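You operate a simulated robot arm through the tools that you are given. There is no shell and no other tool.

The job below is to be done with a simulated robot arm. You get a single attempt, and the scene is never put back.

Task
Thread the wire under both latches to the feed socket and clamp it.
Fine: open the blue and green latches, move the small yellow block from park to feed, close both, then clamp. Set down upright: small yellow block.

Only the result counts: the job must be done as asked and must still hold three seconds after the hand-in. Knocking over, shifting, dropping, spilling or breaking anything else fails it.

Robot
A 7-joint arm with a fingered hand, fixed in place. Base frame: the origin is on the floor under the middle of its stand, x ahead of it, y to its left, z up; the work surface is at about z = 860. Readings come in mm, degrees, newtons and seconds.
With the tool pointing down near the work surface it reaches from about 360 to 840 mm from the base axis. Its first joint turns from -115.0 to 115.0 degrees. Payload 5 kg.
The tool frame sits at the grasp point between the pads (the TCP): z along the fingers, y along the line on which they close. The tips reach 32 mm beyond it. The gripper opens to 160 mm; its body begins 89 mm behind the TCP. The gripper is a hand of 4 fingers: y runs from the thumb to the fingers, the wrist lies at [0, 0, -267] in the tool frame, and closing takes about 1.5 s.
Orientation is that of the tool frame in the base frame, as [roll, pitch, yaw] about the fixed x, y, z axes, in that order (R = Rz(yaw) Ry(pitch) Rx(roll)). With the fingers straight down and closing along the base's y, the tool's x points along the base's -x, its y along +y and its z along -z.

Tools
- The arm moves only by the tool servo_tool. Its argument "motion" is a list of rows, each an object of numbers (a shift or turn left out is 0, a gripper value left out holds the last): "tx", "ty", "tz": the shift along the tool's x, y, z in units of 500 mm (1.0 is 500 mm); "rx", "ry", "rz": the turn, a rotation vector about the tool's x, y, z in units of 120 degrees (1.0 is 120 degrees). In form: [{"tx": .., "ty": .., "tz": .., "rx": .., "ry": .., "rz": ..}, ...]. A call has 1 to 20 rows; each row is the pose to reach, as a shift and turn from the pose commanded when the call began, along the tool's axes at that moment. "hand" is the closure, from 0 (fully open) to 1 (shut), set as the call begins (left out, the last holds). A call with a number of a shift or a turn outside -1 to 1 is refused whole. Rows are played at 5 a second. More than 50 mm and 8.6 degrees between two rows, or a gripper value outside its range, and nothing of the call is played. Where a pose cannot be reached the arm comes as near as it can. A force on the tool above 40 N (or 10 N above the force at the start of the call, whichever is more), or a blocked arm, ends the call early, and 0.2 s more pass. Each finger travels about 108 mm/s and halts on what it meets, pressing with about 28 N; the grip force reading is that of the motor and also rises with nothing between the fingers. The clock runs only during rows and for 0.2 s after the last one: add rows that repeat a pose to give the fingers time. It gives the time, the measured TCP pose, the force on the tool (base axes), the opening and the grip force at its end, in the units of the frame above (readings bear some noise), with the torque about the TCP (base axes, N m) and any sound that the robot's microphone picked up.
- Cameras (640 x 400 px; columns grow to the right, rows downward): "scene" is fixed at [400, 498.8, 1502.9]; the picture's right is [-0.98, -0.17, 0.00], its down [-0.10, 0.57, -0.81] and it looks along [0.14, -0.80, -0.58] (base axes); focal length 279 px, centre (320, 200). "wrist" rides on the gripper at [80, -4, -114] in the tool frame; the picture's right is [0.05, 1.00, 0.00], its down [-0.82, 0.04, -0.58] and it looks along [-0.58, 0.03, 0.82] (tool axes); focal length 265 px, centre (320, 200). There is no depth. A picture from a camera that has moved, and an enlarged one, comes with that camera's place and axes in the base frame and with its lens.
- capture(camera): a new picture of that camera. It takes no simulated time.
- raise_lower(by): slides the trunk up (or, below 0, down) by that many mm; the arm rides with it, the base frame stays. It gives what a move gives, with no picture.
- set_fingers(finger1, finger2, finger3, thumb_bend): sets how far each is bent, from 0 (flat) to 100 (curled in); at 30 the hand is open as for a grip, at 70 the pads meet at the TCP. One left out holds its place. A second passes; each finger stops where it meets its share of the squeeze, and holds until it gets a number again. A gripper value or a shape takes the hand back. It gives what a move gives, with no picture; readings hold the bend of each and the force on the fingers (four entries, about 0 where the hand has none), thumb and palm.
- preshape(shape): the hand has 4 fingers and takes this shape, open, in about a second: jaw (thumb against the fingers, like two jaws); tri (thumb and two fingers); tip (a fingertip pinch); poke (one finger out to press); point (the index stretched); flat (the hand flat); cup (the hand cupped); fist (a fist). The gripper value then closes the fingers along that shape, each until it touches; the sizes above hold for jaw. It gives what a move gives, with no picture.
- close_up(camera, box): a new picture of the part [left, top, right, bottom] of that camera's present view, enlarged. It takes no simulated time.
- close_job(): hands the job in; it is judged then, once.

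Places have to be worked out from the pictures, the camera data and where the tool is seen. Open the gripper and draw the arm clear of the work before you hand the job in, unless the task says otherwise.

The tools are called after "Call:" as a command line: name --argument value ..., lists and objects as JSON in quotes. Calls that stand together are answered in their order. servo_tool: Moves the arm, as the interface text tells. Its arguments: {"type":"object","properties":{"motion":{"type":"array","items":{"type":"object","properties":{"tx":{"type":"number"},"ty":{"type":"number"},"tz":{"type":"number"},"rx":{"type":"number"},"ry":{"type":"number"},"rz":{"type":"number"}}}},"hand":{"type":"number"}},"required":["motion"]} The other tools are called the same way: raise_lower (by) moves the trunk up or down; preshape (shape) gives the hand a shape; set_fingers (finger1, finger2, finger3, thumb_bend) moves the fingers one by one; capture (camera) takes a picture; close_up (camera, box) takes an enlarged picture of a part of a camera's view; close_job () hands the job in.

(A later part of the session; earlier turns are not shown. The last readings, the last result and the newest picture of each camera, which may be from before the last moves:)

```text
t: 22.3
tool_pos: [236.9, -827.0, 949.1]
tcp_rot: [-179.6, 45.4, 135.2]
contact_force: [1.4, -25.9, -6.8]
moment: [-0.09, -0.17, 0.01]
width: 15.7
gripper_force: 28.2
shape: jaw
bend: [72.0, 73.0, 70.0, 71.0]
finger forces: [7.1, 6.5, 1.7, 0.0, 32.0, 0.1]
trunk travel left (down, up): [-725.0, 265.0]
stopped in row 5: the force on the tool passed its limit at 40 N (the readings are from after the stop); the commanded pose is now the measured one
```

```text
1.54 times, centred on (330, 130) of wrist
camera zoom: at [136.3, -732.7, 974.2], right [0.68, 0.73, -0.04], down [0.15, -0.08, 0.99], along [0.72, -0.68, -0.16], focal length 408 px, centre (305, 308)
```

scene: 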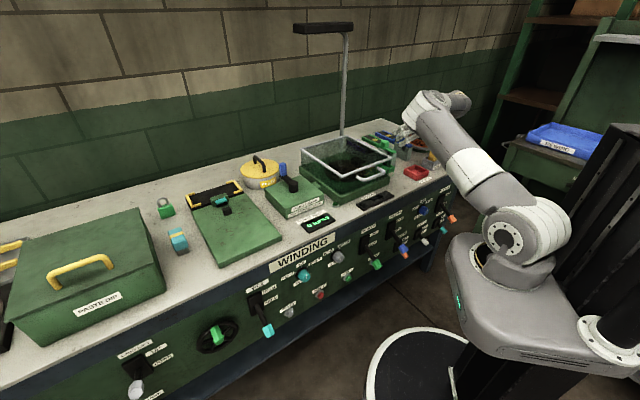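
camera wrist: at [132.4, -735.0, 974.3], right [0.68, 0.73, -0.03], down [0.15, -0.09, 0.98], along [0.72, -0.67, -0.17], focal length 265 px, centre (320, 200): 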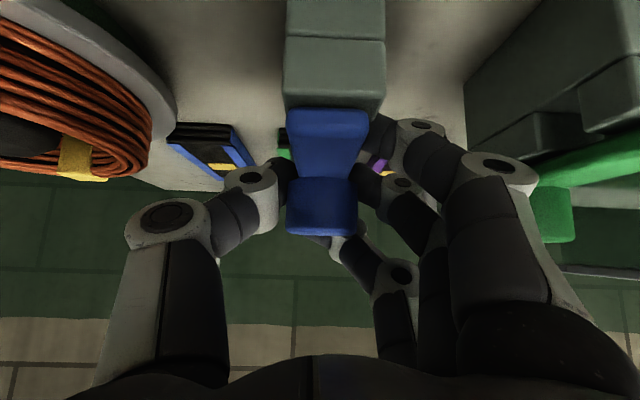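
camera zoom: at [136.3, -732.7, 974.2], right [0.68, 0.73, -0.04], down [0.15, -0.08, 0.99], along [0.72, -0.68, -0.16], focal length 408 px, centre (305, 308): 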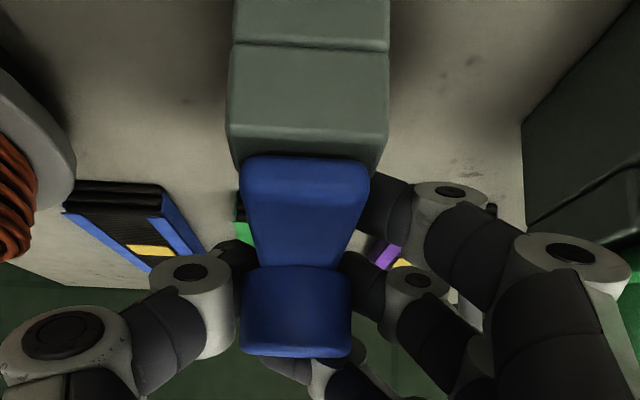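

Sideways is stiff too (>40 N), so the knob itself is probably the pivot – a turn-button latch. I relieve the sideways load and test a small twist about the vertical axis (+8°, counter-clockwise from above).

Call:
servo_tool --motion '[{"ty": -0.007}, {"ty": -0.007, "rx": -0.016, "rz": -0.016}, {"ty": -0.007, "rx": -0.032, "rz": -0.032}, {"ty": -0.007, "rx": -0.047, "rz": -0.047}, {"ty": -0.007, "rx": -0.047, "rz": -0.047}]'

Call:
close_up --camera "wrist" --box '[260, 0, 400, 260]'

```text
t: 23.5
tool_pos: [236.1, -828.0, 949.0]
tcp_rot: [-179.8, 45.4, 143.2]
contact_force: [4.4, -17.2, -6.3]
moment: [-0.01, -0.36, -0.28]
width: 15.3
gripper_force: 27.9
shape: jaw
bend: [72.0, 73.0, 70.0, 71.0]
finger forces: [9.8, 7.4, 1.4, 0.0, 27.8, 0.1]
trunk travel left (down, up): [-725.0, 265.0]
```

```text
1.54 times, centred on (330, 130) of wrist
camera zoom: at [123.0, -749.0, 974.3], right [0.57, 0.82, -0.04], down [0.16, -0.06, 0.99], along [0.81, -0.57, -0.16], focal length 408 px, centre (305, 308)
```

zoom: 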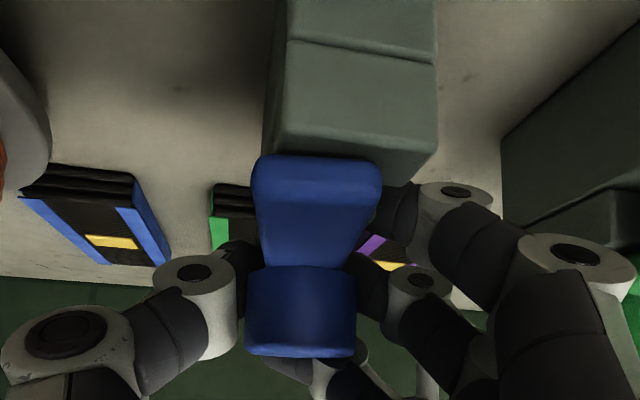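

The bar turned with the hand at only 0.3 Nm: it is a turn-button latch pivoting about the knob, front end swinging toward the coil side. I continue the twist another 12° while relieving the side load.

Call:
servo_tool --motion '[{"tx": -0.0018, "ty": -0.0044, "tz": 0.0018, "rx": -0.018, "rz": -0.018}, {"tx": -0.0018, "ty": -0.0044, "tz": 0.0018, "rx": -0.036, "rz": -0.036}, {"tx": -0.0018, "ty": -0.0044, "tz": 0.0018, "rx": -0.054, "rz": -0.054}, {"tx": -0.0018, "ty": -0.0044, "tz": 0.0018, "rx": -0.071, "rz": -0.071}, {"tx": -0.0018, "ty": -0.0044, "tz": 0.0018, "rx": -0.071, "rz": -0.071}]'

Call:
capture --camera "wrist"

Call:
capture --camera "scene"

```text
t: 24.7
tool_pos: [235.1, -828.4, 950.1]
tcp_rot: [-179.6, 45.2, 155.4]
contact_force: [5.2, -7.3, -6.6]
moment: [0.09, -0.46, -0.6]
width: 15.9
gripper_force: 28.2
shape: jaw
bend: [71.0, 73.0, 70.0, 71.0]
finger forces: [15.0, 8.9, 1.1, 0.0, 30.7, 0.0]
trunk travel left (down, up): [-725.0, 265.0]
```

```text
taken
camera wrist: at [108.7, -776.0, 974.8], right [0.39, 0.92, -0.04], down [0.17, -0.03, 0.99], along [0.91, -0.39, -0.17], focal length 265 px, centre (320, 200)
```

wrist: 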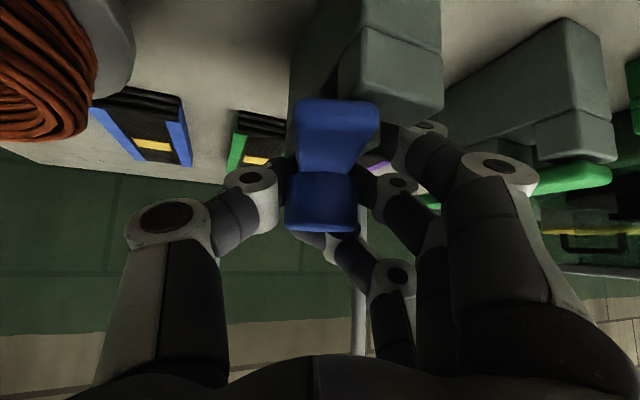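

```text
taken
```

scene: 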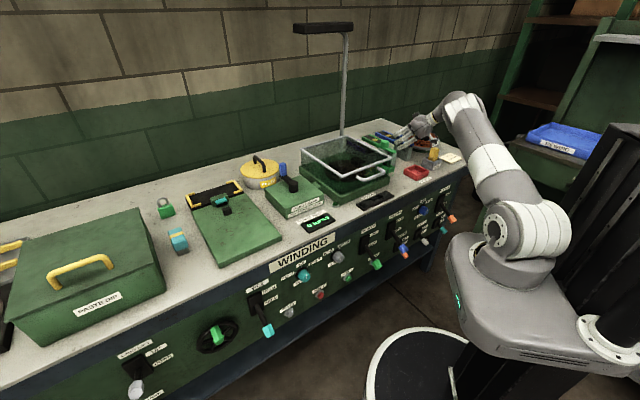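

The bar turned 20° with the hand, which is near its rotation reach. I'll ratchet: release, retreat 55 mm, and re-grip at a smaller yaw.

Call:
servo_tool --motion '[{"tz": 0}, {"tz": 0}, {"tz": 0}, {"tz": 0}, {"tz": 0}, {"tz": 0}]' --hand 0.42

Call:
servo_tool --motion '[{"tz": -0.04}, {"tz": -0.08}, {"tz": -0.11}, {"tz": -0.11}]'

Call:
capture --camera "wrist"

Call:
close_up --camera "scene" --box '[370, 110, 430, 170]'

```text
t: 26.1
tool_pos: [234.8, -827.3, 951.7]
tcp_rot: [-179.5, 45.3, 155.3]
contact_force: [-0.8, 0.8, 0.2]
moment: [-0.02, 0.02, 0.01]
width: 92.5
gripper_force: 0.0
shape: jaw
bend: [71.0, 71.0, 71.0, 70.0]
finger forces: [0.1, 0.0, 0.0, 0.0, 0.0, 0.0]
trunk travel left (down, up): [-725.0, 265.0]
```

```text
t: 27.1
tool_pos: [199.7, -812.4, 989.8]
tcp_rot: [-179.5, 45.3, 155.4]
contact_force: [-0.4, 0.9, -0.5]
moment: [-0.02, -0.03, 0.05]
width: 92.6
gripper_force: 0.0
shape: jaw
bend: [71.0, 71.0, 71.0, 70.0]
finger forces: [0.1, 0.0, 0.1, 0.1, 0.0, 0.1]
trunk travel left (down, up): [-725.0, 265.0]
```

```text
taken
camera wrist: at [72.8, -757.5, 1014.8], right [0.39, 0.92, -0.04], down [0.17, -0.02, 0.99], along [0.91, -0.39, -0.16], focal length 265 px, centre (320, 200)
```

wrist: 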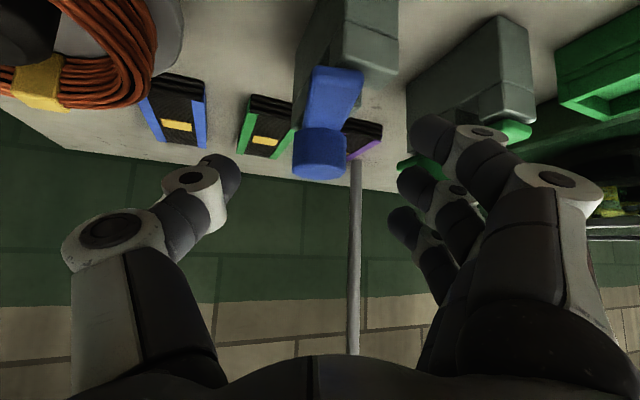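

```text
6.67 times, centred on (400, 140) of scene
camera zoom: at [400.0, 498.8, 1502.9], right [-0.98, -0.17, 0.0], down [-0.1, 0.57, -0.81], along [0.14, -0.8, -0.58], focal length 1860 px, centre (-213, 600)
```

zoom: 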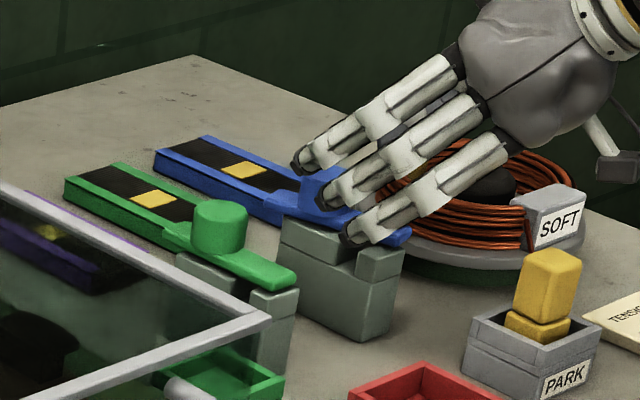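

The bar keeps its 20° position. I rotate the hand back 35° about the vertical with the knob still between the open fingers.

Call:
servo_tool --motion '[{"tx": -0.0037, "ty": 0.0074, "tz": 0.0028, "rx": 0.042, "rz": 0.0415}, {"tx": -0.0074, "ty": 0.0147, "tz": 0.0056, "rx": 0.0839, "rz": 0.083}, {"tx": -0.011, "ty": 0.022, "tz": 0.0084, "rx": 0.1258, "rz": 0.1245}, {"tx": -0.0147, "ty": 0.0294, "tz": 0.0112, "rx": 0.1678, "rz": 0.166}, {"tx": -0.0184, "ty": 0.0368, "tz": 0.014, "rx": 0.2097, "rz": 0.2075}, {"tx": -0.0184, "ty": 0.0368, "tz": 0.014, "rx": 0.2097, "rz": 0.2075}]'

Call:
capture --camera "wrist"

```text
t: 28.3
tool_pos: [235.8, -791.9, 963.4]
tcp_rot: [172.3, 45.0, 114.7]
contact_force: [-10.1, -8.2, 2.8]
moment: [0.0, -0.11, -0.1]
width: 87.0
gripper_force: 0.1
shape: jaw
bend: [72.0, 73.0, 71.0, 70.0]
finger forces: [4.2, 10.3, 0.1, 0.0, 0.0, 0.0]
trunk travel left (down, up): [-725.0, 265.0]
stopped in row 6: the force on the tool passed its limit at 86 N (the readings are from after the stop); the commanded pose is now the measured one
```

```text
taken
camera wrist: at [160.4, -676.7, 986.8], right [0.84, 0.53, 0.06], down [0.04, -0.17, 0.99], along [0.54, -0.83, -0.16], focal length 265 px, centre (320, 200)
```

wrist: 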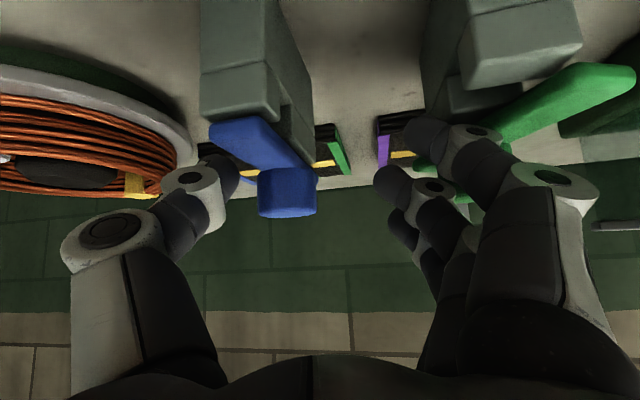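

The hand bumped the green latch during that rotation (it appears turned) and ended lower than commanded. I check the scene for any other effect.

Call:
close_up --camera "scene" --box '[350, 90, 470, 200]'

Call:
capture --camera "scene"

Call:
close_up --camera "wrist" --box '[380, 0, 640, 220]'

```text
3.64 times, centred on (410, 145) of scene
camera zoom: at [400.0, 498.8, 1502.9], right [-0.98, -0.17, 0.0], down [-0.1, 0.57, -0.81], along [0.14, -0.8, -0.58], focal length 1015 px, centre (-7, 400)
```

zoom: 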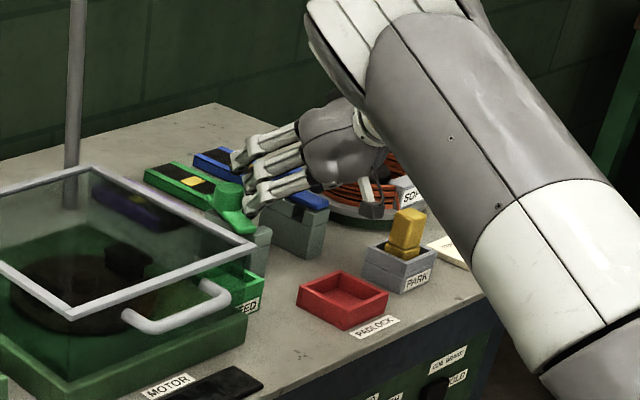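

```text
taken
```

scene: 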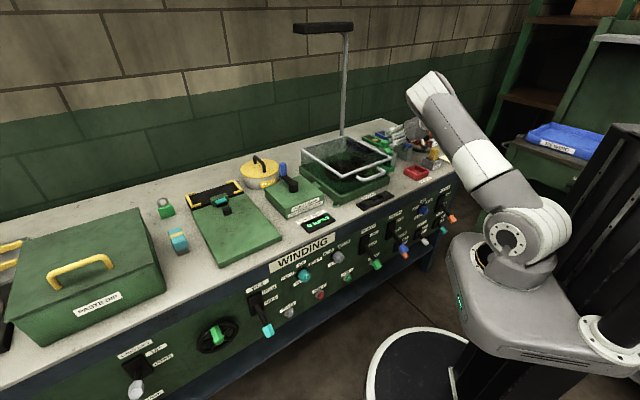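

```text
1.82 times, centred on (510, 110) of wrist
camera zoom: at [160.4, -676.7, 986.8], right [0.84, 0.53, 0.06], down [0.04, -0.17, 0.99], along [0.54, -0.83, -0.16], focal length 483 px, centre (-26, 364)
```

zoom: 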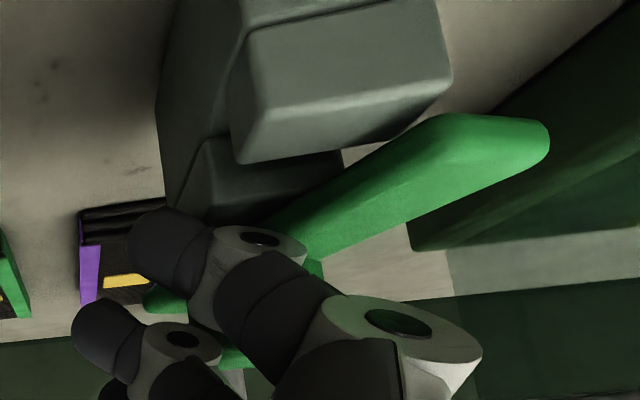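

Only the green latch was affected: its bar has swung about 20–25° open toward the feed side, which is harmless since it must be opened anyway. I back off upward slowly before any re-orientation.

Call:
servo_tool --motion '[{"tx": -0.021, "tz": -0.021}, {"tx": -0.042, "tz": -0.042}, {"tx": -0.064, "tz": -0.064}, {"tx": -0.085, "tz": -0.085}, {"tx": -0.065, "ty": -0.01, "tz": -0.105}, {"tx": -0.045, "ty": -0.021, "tz": -0.125}, {"tx": -0.045, "ty": -0.021, "tz": -0.125}]'

Call:
capture --camera "wrist"

Call:
close_up --camera "scene" --box '[350, 110, 450, 180]'

```text
t: 29.9
tool_pos: [213.3, -773.8, 1021.7]
tcp_rot: [172.1, 44.9, 115.0]
contact_force: [-0.5, -0.1, -0.9]
moment: [-0.01, 0.02, 0.0]
width: 92.5
gripper_force: 0.1
shape: jaw
bend: [71.0, 71.0, 71.0, 70.0]
finger forces: [0.0, 0.1, 0.0, 0.1, 0.0, 0.0]
out of reach, approached as far as the arm can: row 1, 2, 3, 4, 5
trunk travel left (down, up): [-725.0, 265.0]
```

```text
taken
camera wrist: at [136.3, -659.3, 1044.9], right [0.84, 0.54, 0.06], down [0.04, -0.17, 0.98], along [0.54, -0.82, -0.16], focal length 265 px, centre (320, 200)
```

wrist: 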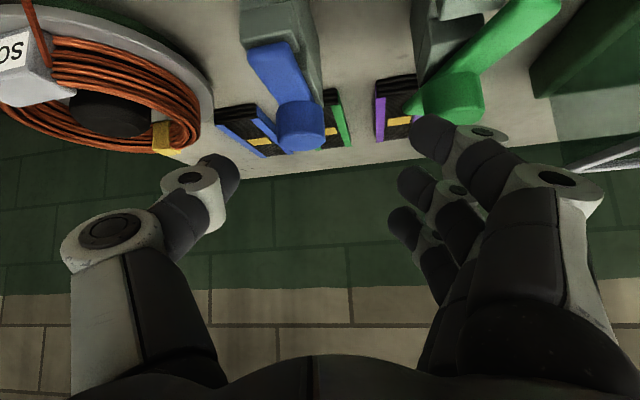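

```text
5.71 times, centred on (400, 145) of scene
camera zoom: at [400.0, 498.8, 1502.9], right [-0.98, -0.17, 0.0], down [-0.1, 0.57, -0.81], along [0.14, -0.8, -0.58], focal length 1595 px, centre (-137, 514)
```

zoom: 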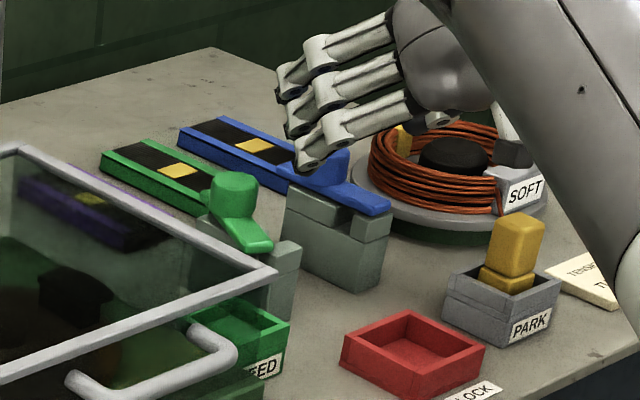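

The green bar now points open toward the feed socket; blue is 20° open. I retreat to a safe height and rotate the hand about its own axis toward its original, less limited orientation, planning to push the bars fully open with one finger.

Call:
servo_tool --motion '[{"tx": 0.005, "ty": 0.008, "tz": -0.052}, {"tx": 0.01, "ty": 0.016, "tz": -0.104}, {"tx": 0.015, "ty": 0.024, "tz": -0.156}, {"tx": 0.019, "ty": 0.032, "tz": -0.208}, {"tx": 0.019, "ty": 0.032, "tz": -0.208, "rz": -0.06}, {"tx": 0.019, "ty": 0.032, "tz": -0.208, "rz": -0.12}, {"tx": 0.019, "ty": 0.032, "tz": -0.208, "rz": -0.18}, {"tx": 0.019, "ty": 0.032, "tz": -0.208, "rz": -0.24}, {"tx": 0.019, "ty": 0.032, "tz": -0.208, "rz": -0.3}, {"tx": 0.019, "ty": 0.032, "tz": -0.208, "rz": -0.36}, {"tx": 0.019, "ty": 0.032, "tz": -0.208, "rz": -0.42}, {"tx": 0.019, "ty": 0.032, "tz": -0.208, "rz": -0.48}, {"tx": 0.019, "ty": 0.032, "tz": -0.208, "rz": -0.48}]'

Call:
preshape --shape "poke"

Call:
capture --camera "wrist"

Call:
capture --camera "scene"

```text
t: 32.7
tool_pos: [179.8, -699.9, 1088.2]
tcp_rot: [-142.1, 27.4, -174.5]
contact_force: [0.6, 0.5, 0.1]
moment: [0.01, -0.04, 0.0]
width: 92.8
gripper_force: 0.1
shape: jaw
bend: [71.0, 71.0, 71.0, 70.0]
finger forces: [0.0, 0.0, 0.0, 0.1, 0.0, 0.1]
trunk travel left (down, up): [-725.0, 265.0]
```

```text
t: 33.6
tool_pos: [179.6, -699.9, 1087.9]
tcp_rot: [-142.2, 27.4, -174.6]
contact_force: [-0.1, 0.4, -0.3]
moment: [-0.02, -0.02, -0.01]
width: 0.1
gripper_force: 0.0
shape: poke
bend: [100.0, 100.0, 100.0, 47.0]
finger forces: [0.0, 0.0, 0.0, 0.0, 0.0, 0.0]
trunk travel left (down, up): [-725.0, 265.0]
```

```text
taken
camera wrist: at [60.0, -645.0, 1135.3], right [0.16, 0.81, -0.57], down [0.49, 0.44, 0.76], along [0.86, -0.4, -0.32], focal length 265 px, centre (320, 200)
```

wrist: 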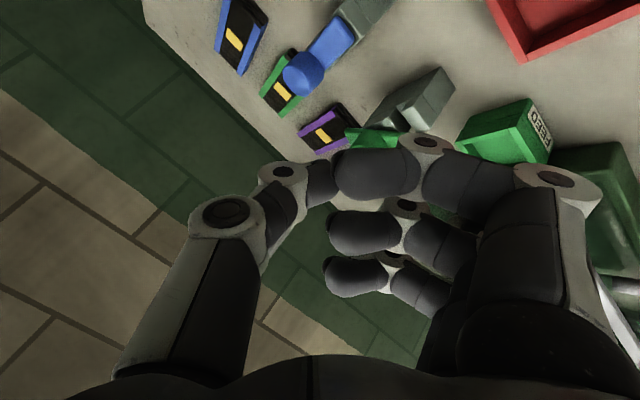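

```text
taken
```

scene: 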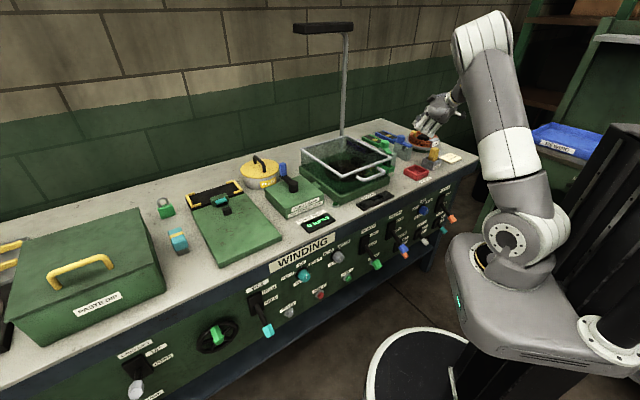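

"Poke" leaves all fingers curled, which isn't what I want; I try "point" (index stretched) and look.

Call:
preshape --shape "point"

Call:
capture --camera "wrist"

Call:
close_up --camera "scene" --box '[380, 60, 500, 180]'

```text
t: 34.5
tool_pos: [179.8, -699.6, 1088.6]
tcp_rot: [-142.2, 27.4, -174.6]
contact_force: [0.6, 1.2, 0.7]
moment: [0.01, 0.01, 0.0]
width: 152.3
gripper_force: 0.1
shape: point
bend: [30.0, 100.0, 100.0, 54.0]
finger forces: [0.0, 0.1, 0.1, 0.0, 0.0, 0.0]
trunk travel left (down, up): [-725.0, 265.0]
```

```text
taken
camera wrist: at [60.0, -645.0, 1135.3], right [0.16, 0.81, -0.57], down [0.49, 0.44, 0.76], along [0.86, -0.4, -0.32], focal length 265 px, centre (320, 200)
```

wrist: 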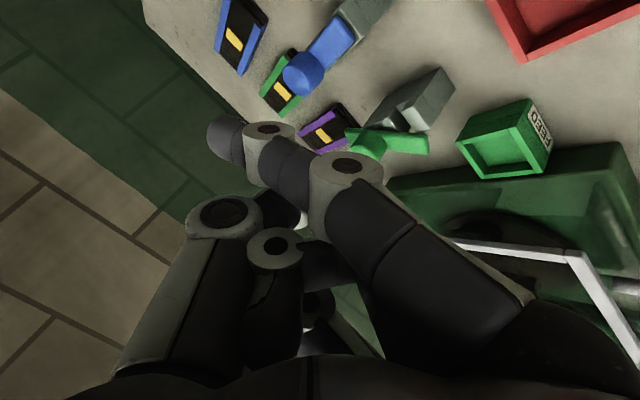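

```text
3.33 times, centred on (440, 120) of scene
camera zoom: at [400.0, 498.8, 1502.9], right [-0.98, -0.17, 0.0], down [-0.1, 0.57, -0.81], along [0.14, -0.8, -0.58], focal length 930 px, centre (-80, 467)
```

zoom: 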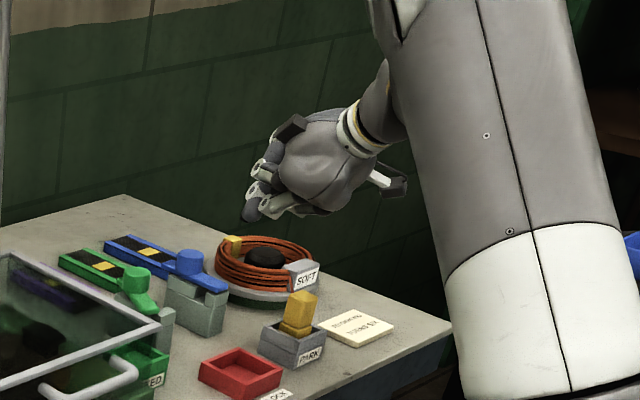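

Index (finger 1) is extended. I zoom on the hand from both cameras to locate its tip.

Call:
close_up --camera "scene" --box '[405, 85, 465, 130]'

Call:
close_up --camera "wrist" --box '[180, 90, 420, 300]'

```text
8.89 times, centred on (435, 108) of scene
camera zoom: at [400.0, 498.8, 1502.9], right [-0.98, -0.17, 0.0], down [-0.1, 0.57, -0.81], along [0.14, -0.8, -0.58], focal length 2481 px, centre (-702, 1022)
```

zoom: 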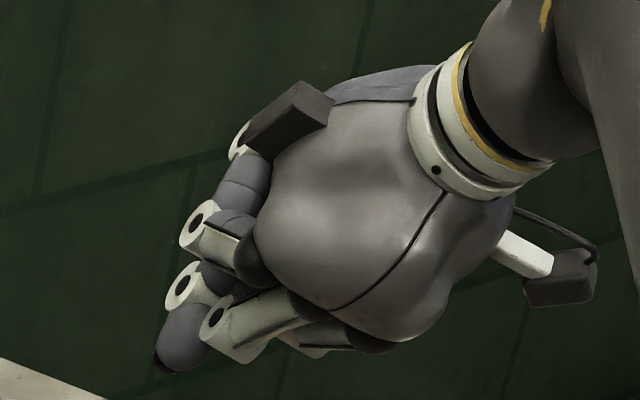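

```text
1.90 times, centred on (300, 195) of wrist
camera zoom: at [60.0, -645.0, 1135.3], right [0.16, 0.81, -0.57], down [0.49, 0.44, 0.76], along [0.86, -0.4, -0.32], focal length 506 px, centre (358, 210)
```

zoom: 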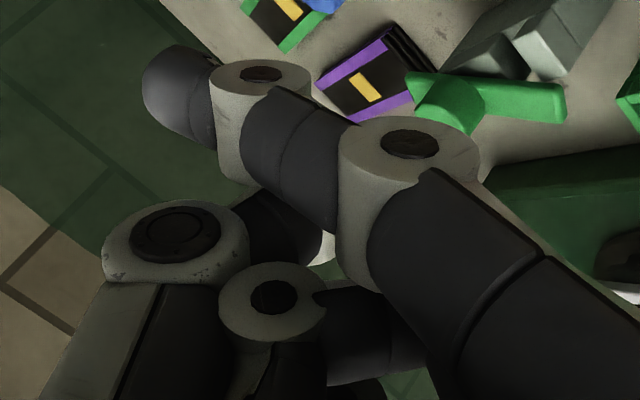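

The "point" index leans across to the thumb side, so it's awkward. Instead I'll use the closed jaw hand as a pusher, oriented with the finger row along the bench; I rotate to that orientation here at a safe height.

Call:
preshape --shape "jaw"

Call:
servo_tool --motion '[{"rx": -0.0088, "ry": -0.0047, "rz": -0.0556}, {"rx": -0.0176, "ry": -0.0093, "rz": -0.1113}, {"rx": -0.0264, "ry": -0.014, "rz": -0.1669}, {"rx": -0.0353, "ry": -0.0187, "rz": -0.2225}, {"rx": -0.0441, "ry": -0.0234, "rz": -0.2781}, {"rx": -0.0529, "ry": -0.028, "rz": -0.3338}, {"rx": -0.0617, "ry": -0.0327, "rz": -0.3894}, {"rx": -0.0617, "ry": -0.0327, "rz": -0.3894}, {"rx": -0.0617, "ry": -0.0327, "rz": -0.3894}]' --hand 1.0

Call:
capture --camera "wrist"

Call:
close_up --camera "scene" --box '[360, 60, 480, 180]'

```text
t: 35.4
tool_pos: [180.4, -699.6, 1089.8]
tcp_rot: [-142.2, 27.4, -174.6]
contact_force: [0.6, 0.2, 0.0]
moment: [-0.03, -0.04, -0.01]
width: 159.8
gripper_force: 0.1
shape: jaw
bend: [30.0, 30.0, 30.0, 30.0]
finger forces: [0.0, 0.0, 0.0, 0.0, 0.1, 0.0]
trunk travel left (down, up): [-725.0, 265.0]
```

```text
t: 37.4
tool_pos: [179.2, -701.0, 1089.4]
tcp_rot: [-140.0, 0.0, -134.9]
contact_force: [0.2, -0.3, 0.0]
moment: [-0.03, -0.01, -0.02]
width: 0.0
gripper_force: 27.7
shape: jaw
bend: [69.0, 63.0, 69.0, 67.0]
finger forces: [0.0, 0.0, 0.1, 0.1, 0.0, 0.1]
trunk travel left (down, up): [-725.0, 265.0]
```

```text
taken
camera wrist: at [73.2, -707.8, 1179.8], right [-0.58, 0.5, -0.64], down [0.29, 0.86, 0.41], along [0.76, 0.05, -0.64], focal length 265 px, centre (320, 200)
```

wrist: 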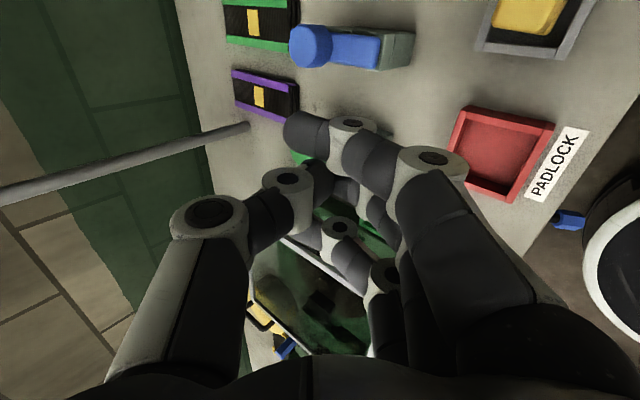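

```text
3.33 times, centred on (420, 120) of scene
camera zoom: at [400.0, 498.8, 1502.9], right [-0.98, -0.17, 0.0], down [-0.1, 0.57, -0.81], along [0.14, -0.8, -0.58], focal length 930 px, centre (-13, 467)
```

zoom: 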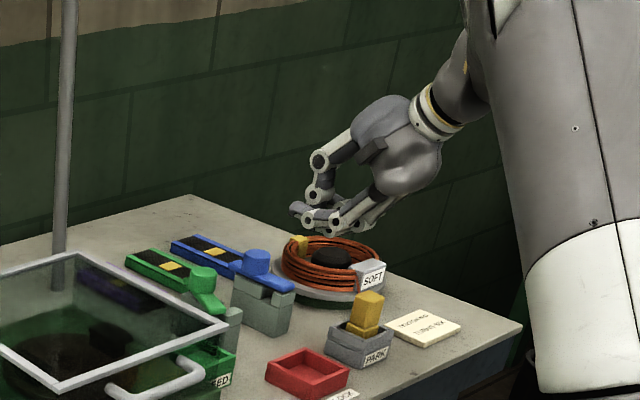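

The hand reached this orientation, but a closed jaw is too curled to push precisely. Better: in the earlier orientation the index finger is the lowest point, so I rotate back 90° about the tool axis with the fingers at about 56 mm opening and use the index as a poker.

Call:
servo_tool --motion '[{"rz": 0.0625}, {"rz": 0.125}, {"rz": 0.1875}, {"rz": 0.25}, {"rz": 0.3125}, {"rz": 0.375}, {"rz": 0.4375}, {"rz": 0.5}, {"rz": 0.5625}, {"rz": 0.625}, {"rz": 0.6875}, {"rz": 0.75}, {"rz": 0.75}]' --hand 0.65

Call:
capture --camera "wrist"

Call:
capture --camera "scene"

```text
t: 40.2
tool_pos: [180.5, -699.2, 1088.6]
tcp_rot: [179.9, 40.0, 134.9]
contact_force: [0.0, 0.8, 0.1]
moment: [-0.03, -0.04, 0.03]
width: 55.3
gripper_force: 0.1
shape: jaw
bend: [73.0, 73.0, 73.0, 70.0]
finger forces: [0.0, 0.0, 0.0, 0.0, 0.0, 0.1]
trunk travel left (down, up): [-725.0, 265.0]
```

```text
taken
camera wrist: at [81.9, -607.6, 1125.8], right [0.68, 0.73, -0.03], down [0.21, -0.15, 0.97], along [0.7, -0.66, -0.25], focal length 265 px, centre (320, 200)
```

wrist: 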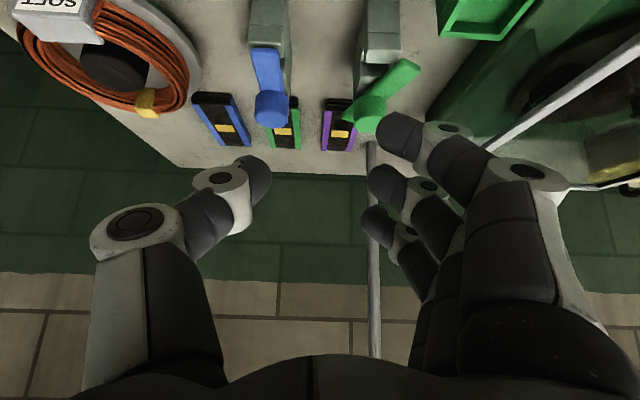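

```text
taken
```

scene: 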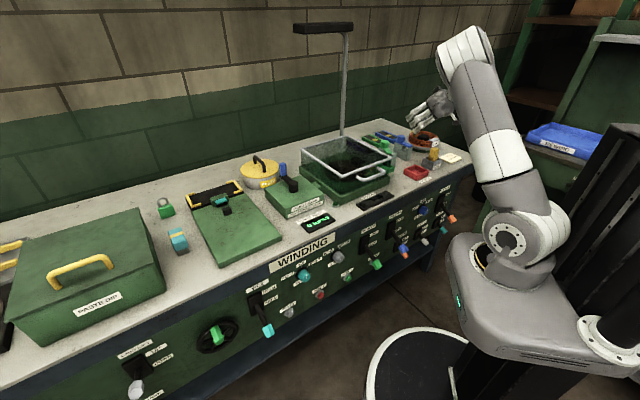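

Index tip calibrates to about (29, 36, 30) in the tool frame. I move to hover with the index just on the feed side of the blue bar's front end, about 35 mm above pushing height.

Call:
servo_tool --motion '[{"tx": -0.002, "ty": -0.035, "tz": 0.059}, {"tx": -0.004, "ty": -0.071, "tz": 0.117}, {"tx": -0.006, "ty": -0.106, "tz": 0.176}, {"tx": -0.008, "ty": -0.141, "tz": 0.234}, {"tx": -0.008, "ty": -0.141, "tz": 0.234}]'

Call:
capture --camera "wrist"

Call:
close_up --camera "scene" --box '[370, 100, 440, 170]'

```text
t: 41.4
tool_pos: [185.5, -803.9, 1002.2]
tcp_rot: [-180.0, 40.1, 135.1]
contact_force: [0.1, 0.0, 0.1]
moment: [-0.01, -0.01, 0.04]
width: 55.2
gripper_force: 0.1
shape: jaw
bend: [73.0, 73.0, 73.0, 70.0]
finger forces: [0.0, 0.1, 0.0, 0.0, 0.1, 0.1]
trunk travel left (down, up): [-725.0, 265.0]
```

```text
taken
camera wrist: at [87.4, -713.1, 1039.9], right [0.68, 0.73, -0.03], down [0.21, -0.15, 0.97], along [0.7, -0.66, -0.25], focal length 265 px, centre (320, 200)
```

wrist: 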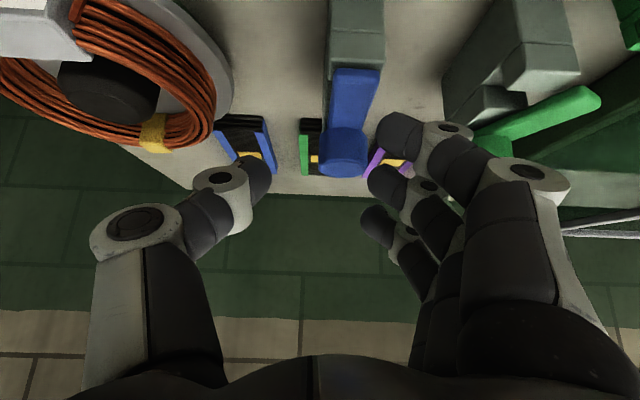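

```text
5.71 times, centred on (405, 135) of scene
camera zoom: at [400.0, 498.8, 1502.9], right [-0.98, -0.17, 0.0], down [-0.1, 0.57, -0.81], along [0.14, -0.8, -0.58], focal length 1595 px, centre (-166, 571)
```

zoom: 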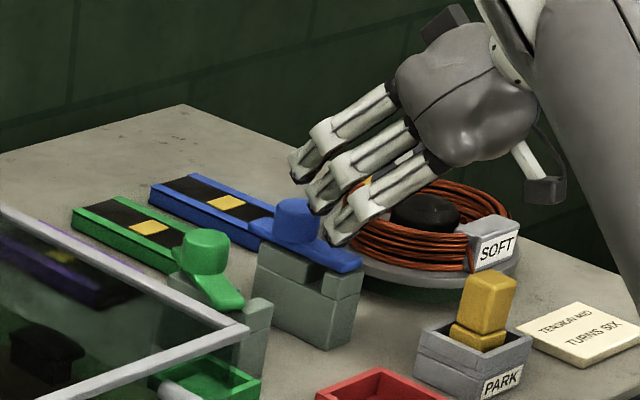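

Measuring the blue bar again, it's back at about 0° (the bump re-closed it). I shift 10 mm toward the feed side and lower the index to z≈926, just beside the bar's front end.

Call:
servo_tool --motion '[{"ty": 0.02}, {"ty": 0.02, "tx": 0.0146, "tz": 0.0174}, {"ty": 0.02, "tx": 0.0291, "tz": 0.0347}, {"ty": 0.02, "tx": 0.0437, "tz": 0.0521}, {"ty": 0.02, "tx": 0.0437, "tz": 0.0521}]'

Call:
close_up --camera "wrist" --box '[260, 0, 580, 240]'

Call:
close_up --camera "scene" --box '[370, 110, 430, 170]'

```text
t: 42.6
tool_pos: [191.3, -796.6, 966.4]
tcp_rot: [-179.9, 40.0, 135.1]
contact_force: [-0.5, -0.9, 0.1]
moment: [-0.04, 0.03, -0.06]
width: 55.5
gripper_force: 0.1
shape: jaw
bend: [73.0, 73.0, 73.0, 70.0]
finger forces: [0.0, 0.0, 0.0, 0.0, 0.0, 0.1]
trunk travel left (down, up): [-725.0, 265.0]
```

```text
1.67 times, centred on (420, 120) of wrist
camera zoom: at [94.6, -705.4, 1004.5], right [0.68, 0.73, -0.03], down [0.21, -0.15, 0.97], along [0.7, -0.66, -0.25], focal length 442 px, centre (153, 333)
```

zoom: 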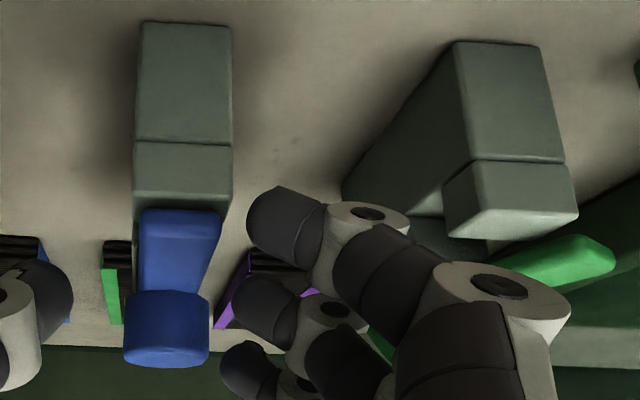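

```text
6.67 times, centred on (400, 140) of scene
camera zoom: at [400.0, 498.8, 1502.9], right [-0.98, -0.17, 0.0], down [-0.1, 0.57, -0.81], along [0.14, -0.8, -0.58], focal length 1860 px, centre (-213, 600)
```

zoom: 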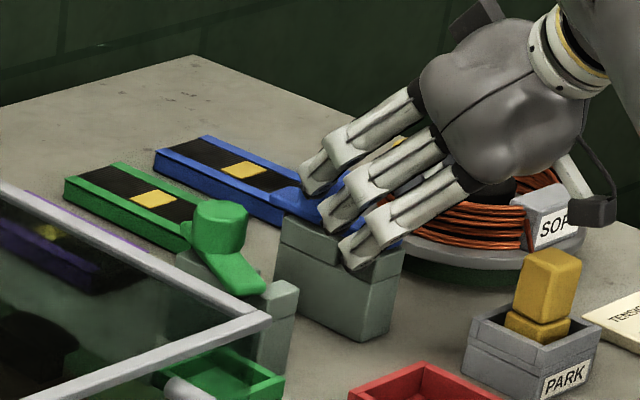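

Index is beside the bar's front end on the feed side. I push toward the coil side by 60 mm in small steps.

Call:
servo_tool --motion '[{"ty": -0.02}, {"ty": -0.04}, {"ty": -0.06}, {"ty": -0.08}, {"ty": -0.1}, {"ty": -0.12}, {"ty": -0.12}]'

Call:
capture --camera "wrist"

Call:
close_up --camera "scene" --box '[370, 110, 430, 170]'

```text
t: 44.2
tool_pos: [154.2, -838.0, 970.4]
tcp_rot: [179.8, 40.3, 135.0]
contact_force: [20.7, 19.6, 18.9]
moment: [1.22, -1.99, 0.49]
width: 77.9
gripper_force: 0.0
shape: jaw
bend: [61.0, 73.0, 63.0, 70.0]
finger forces: [23.2, 0.1, 18.0, 0.0, 0.0, 0.1]
trunk travel left (down, up): [-725.0, 265.0]
```

```text
taken
camera wrist: at [54.5, -745.9, 1007.5], right [0.68, 0.74, -0.03], down [0.2, -0.15, 0.97], along [0.71, -0.66, -0.25], focal length 265 px, centre (320, 200)
```

wrist: 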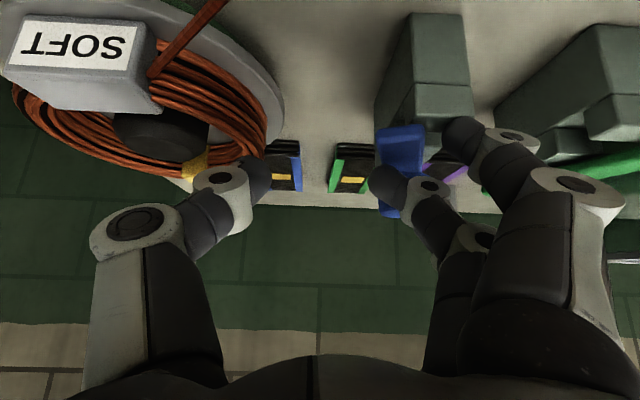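

```text
6.67 times, centred on (400, 140) of scene
camera zoom: at [400.0, 498.8, 1502.9], right [-0.98, -0.17, 0.0], down [-0.1, 0.57, -0.81], along [0.14, -0.8, -0.58], focal length 1860 px, centre (-213, 600)
```

zoom: 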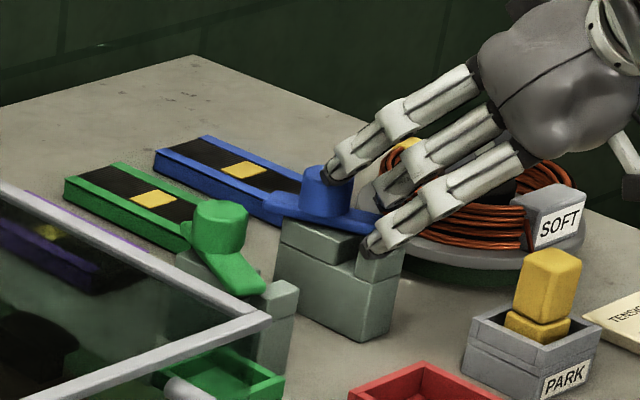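

The bar turned about 18° but the ring finger ran into the knob. I back off and curl the middle and ring fingers so only the index pushes.

Call:
servo_tool --motion '[{"ty": 0.03}, {"ty": 0.06}, {"ty": 0.09}, {"ty": 0.12}, {"ty": 0.12}]'

Call:
set_fingers --finger2 100 --finger3 100

Call:
capture --camera "wrist"

Call:
close_up --camera "scene" --box '[370, 110, 430, 170]'

```text
t: 45.4
tool_pos: [192.8, -795.9, 964.8]
tcp_rot: [-179.7, 39.9, 135.2]
contact_force: [-0.2, 0.3, 0.4]
moment: [0.0, 0.01, -0.04]
width: 55.8
gripper_force: 0.1
shape: jaw
bend: [73.0, 73.0, 73.0, 70.0]
finger forces: [0.0, 0.0, 0.0, 0.0, 0.0, 0.1]
trunk travel left (down, up): [-725.0, 265.0]
```

```text
t: 46.4
tool_pos: [194.4, -796.2, 969.0]
tcp_rot: [-179.8, 40.0, 135.2]
contact_force: [4.0, 11.2, 2.9]
moment: [-0.05, -0.15, 0.56]
width: 69.3
gripper_force: 5.7
shape: fingers
bend: [73.0, 100.0, 76.0, 70.0]
finger forces: [0.0, 0.0, 11.3, 0.1, 0.0, 0.0]
trunk travel left (down, up): [-725.0, 265.0]
```

```text
taken
camera wrist: at [95.2, -704.9, 1004.8], right [0.68, 0.73, -0.03], down [0.21, -0.15, 0.97], along [0.71, -0.66, -0.25], focal length 265 px, centre (320, 200)
```

wrist: 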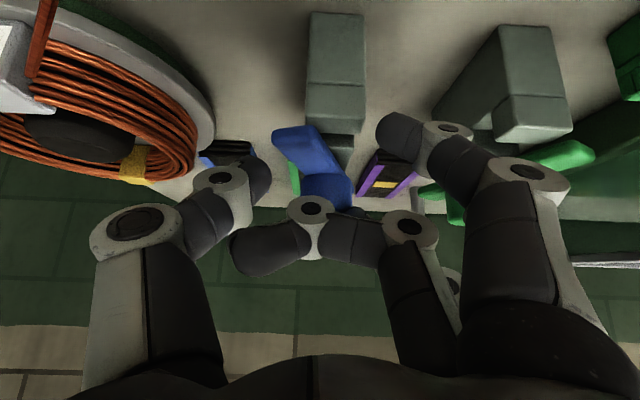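

```text
6.67 times, centred on (400, 140) of scene
camera zoom: at [400.0, 498.8, 1502.9], right [-0.98, -0.17, 0.0], down [-0.1, 0.57, -0.81], along [0.14, -0.8, -0.58], focal length 1860 px, centre (-213, 600)
```

zoom: 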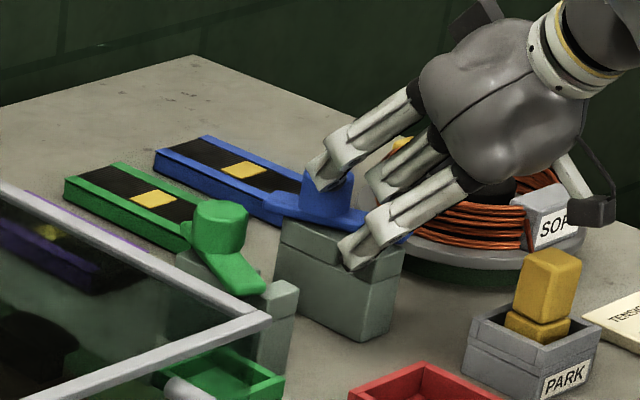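

The ring finger is caught on the knob while curling. I raise the hand 45 mm so it can curl freely, then re-issue the curl.

Call:
servo_tool --motion '[{"tx": -0.0193, "tz": -0.023}, {"tx": -0.0386, "tz": -0.046}, {"tx": -0.058, "tz": -0.069}, {"tx": -0.058, "tz": -0.069}]'

Call:
set_fingers --finger2 100 --finger3 100

Call:
capture --camera "wrist"

Call:
close_up --camera "scene" --box '[370, 110, 430, 170]'

```text
t: 47.4
tool_pos: [194.1, -799.7, 1011.2]
tcp_rot: [179.9, 40.0, 135.0]
contact_force: [0.5, 1.2, -0.3]
moment: [0.01, 0.01, 0.04]
width: 69.8
gripper_force: 0.1
shape: fingers
bend: [73.0, 100.0, 79.0, 70.0]
finger forces: [0.1, 0.0, 0.0, 0.0, 0.0, 0.0]
trunk travel left (down, up): [-725.0, 265.0]
```

```text
t: 48.4
tool_pos: [193.9, -798.8, 1011.9]
tcp_rot: [-179.9, 40.0, 135.0]
contact_force: [0.4, 0.3, -0.2]
moment: [0.01, 0.01, -0.01]
width: 69.5
gripper_force: 0.0
shape: fingers
bend: [73.0, 100.0, 100.0, 70.0]
finger forces: [0.0, 0.1, 0.0, 0.1, 0.0, 0.1]
trunk travel left (down, up): [-725.0, 265.0]
```

```text
taken
camera wrist: at [94.8, -706.3, 1049.0], right [0.68, 0.73, -0.03], down [0.21, -0.15, 0.97], along [0.7, -0.66, -0.25], focal length 265 px, centre (320, 200)
```

wrist: 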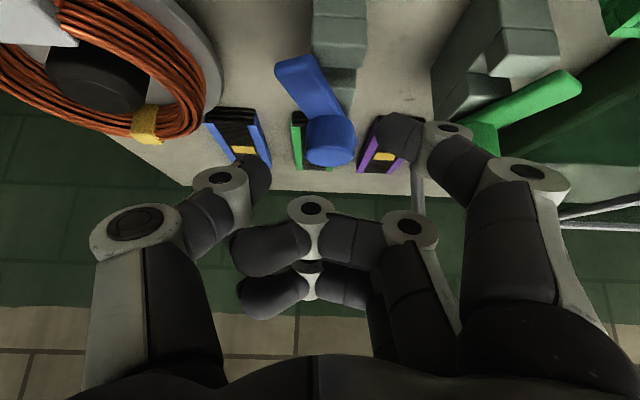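

```text
6.67 times, centred on (400, 140) of scene
camera zoom: at [400.0, 498.8, 1502.9], right [-0.98, -0.17, 0.0], down [-0.1, 0.57, -0.81], along [0.14, -0.8, -0.58], focal length 1860 px, centre (-213, 600)
```

zoom: 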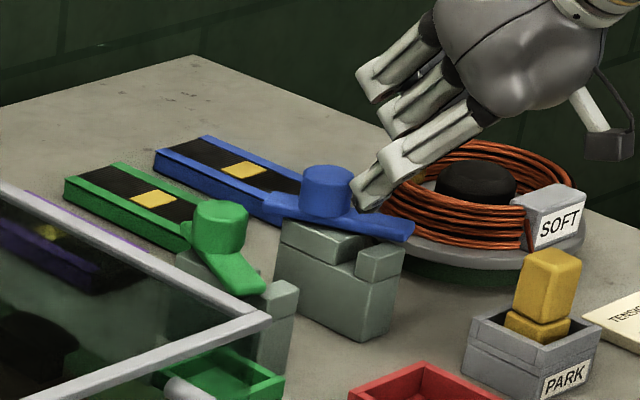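

Blue bar is at ≈ +28° now, and only the index extends. I lower it beside the bar and sweep it along an arc toward the coil side and back to swing the bar to about 80°.

Call:
servo_tool --motion '[{"tx": 0.0193, "tz": 0.023}, {"tx": 0.0386, "tz": 0.046}, {"tx": 0.0579, "tz": 0.0689}, {"tx": 0.0579, "ty": -0.026, "tz": 0.0689}, {"tx": 0.0579, "ty": -0.052, "tz": 0.0689}, {"tx": 0.0579, "ty": -0.078, "tz": 0.0689}, {"tx": 0.0579, "ty": -0.1, "tz": 0.0689}, {"tx": 0.0533, "ty": -0.116, "tz": 0.0728}, {"tx": 0.0487, "ty": -0.132, "tz": 0.0766}, {"tx": 0.0426, "ty": -0.144, "tz": 0.0818}, {"tx": 0.0349, "ty": -0.152, "tz": 0.0882}, {"tx": 0.0273, "ty": -0.156, "tz": 0.0946}, {"tx": 0.0273, "ty": -0.156, "tz": 0.0946}]'

Call:
capture --camera "wrist"

Call:
close_up --camera "scene" --box '[370, 110, 430, 170]'

```text
t: 51.2
tool_pos: [151.7, -867.3, 966.0]
tcp_rot: [-179.8, 40.0, 135.0]
contact_force: [0.0, -0.5, 0.2]
moment: [0.0, 0.0, 0.0]
width: 70.1
gripper_force: 0.1
shape: fingers
bend: [73.0, 100.0, 100.0, 70.0]
finger forces: [0.0, 0.0, 0.0, 0.0, 0.1, 0.1]
trunk travel left (down, up): [-725.0, 265.0]
```

```text
taken
camera wrist: at [53.2, -775.6, 1003.9], right [0.68, 0.73, -0.04], down [0.21, -0.15, 0.97], along [0.7, -0.66, -0.26], focal length 265 px, centre (320, 200)
```

wrist: 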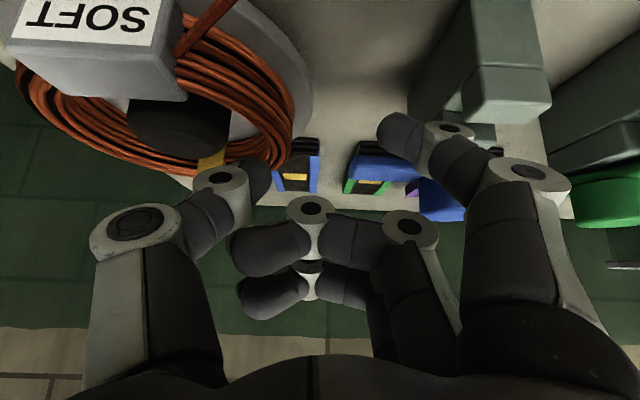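

```text
6.67 times, centred on (400, 140) of scene
camera zoom: at [400.0, 498.8, 1502.9], right [-0.98, -0.17, 0.0], down [-0.1, 0.57, -0.81], along [0.14, -0.8, -0.58], focal length 1860 px, centre (-213, 600)
```

zoom: 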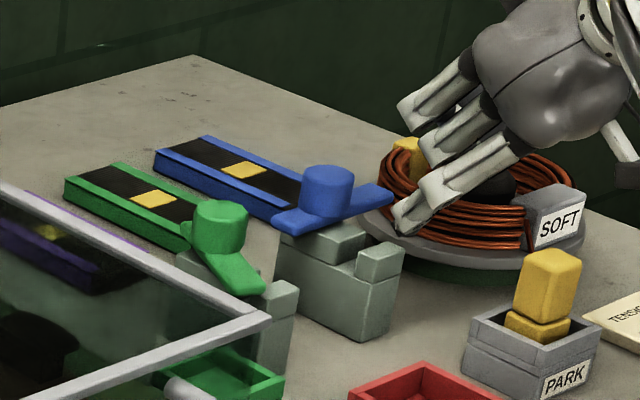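

The blue bar swung to roughly 78° and its slot is clear. I lift the index and move across to the inner side of the green bar (currently about −26°).

Call:
servo_tool --motion '[{"tx": -0.032, "tz": -0.038}, {"tx": -0.0643, "tz": -0.0766}, {"tx": -0.058, "ty": 0.072, "tz": -0.082}, {"tx": -0.052, "ty": 0.145, "tz": -0.087}, {"tx": -0.046, "ty": 0.218, "tz": -0.092}, {"tx": -0.0404, "ty": 0.29, "tz": -0.0966}, {"tx": -0.0404, "ty": 0.29, "tz": -0.0966}]'

Call:
capture --camera "wrist"

Call:
close_up --camera "scene" --box '[360, 100, 430, 170]'

```text
t: 52.8
tool_pos: [242.4, -752.3, 1016.4]
tcp_rot: [179.9, 40.1, 134.9]
contact_force: [0.1, 0.6, -0.2]
moment: [0.02, 0.02, 0.04]
width: 70.0
gripper_force: 0.1
shape: fingers
bend: [73.0, 100.0, 100.0, 70.0]
finger forces: [0.0, 0.1, 0.0, 0.0, 0.1, 0.0]
trunk travel left (down, up): [-725.0, 265.0]
```

```text
taken
camera wrist: at [144.5, -660.6, 1053.9], right [0.68, 0.73, -0.03], down [0.21, -0.15, 0.97], along [0.7, -0.66, -0.26], focal length 265 px, centre (320, 200)
```

wrist: 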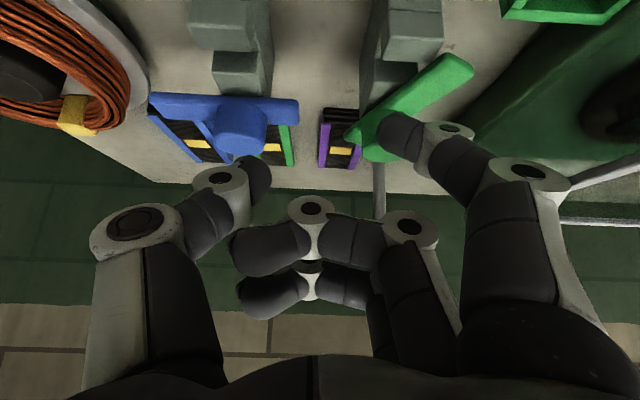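

```text
5.71 times, centred on (395, 135) of scene
camera zoom: at [400.0, 498.8, 1502.9], right [-0.98, -0.17, 0.0], down [-0.1, 0.57, -0.81], along [0.14, -0.8, -0.58], focal length 1595 px, centre (-109, 571)
```

zoom: 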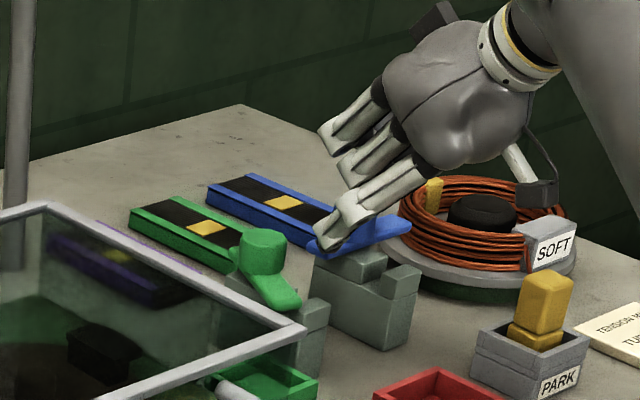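

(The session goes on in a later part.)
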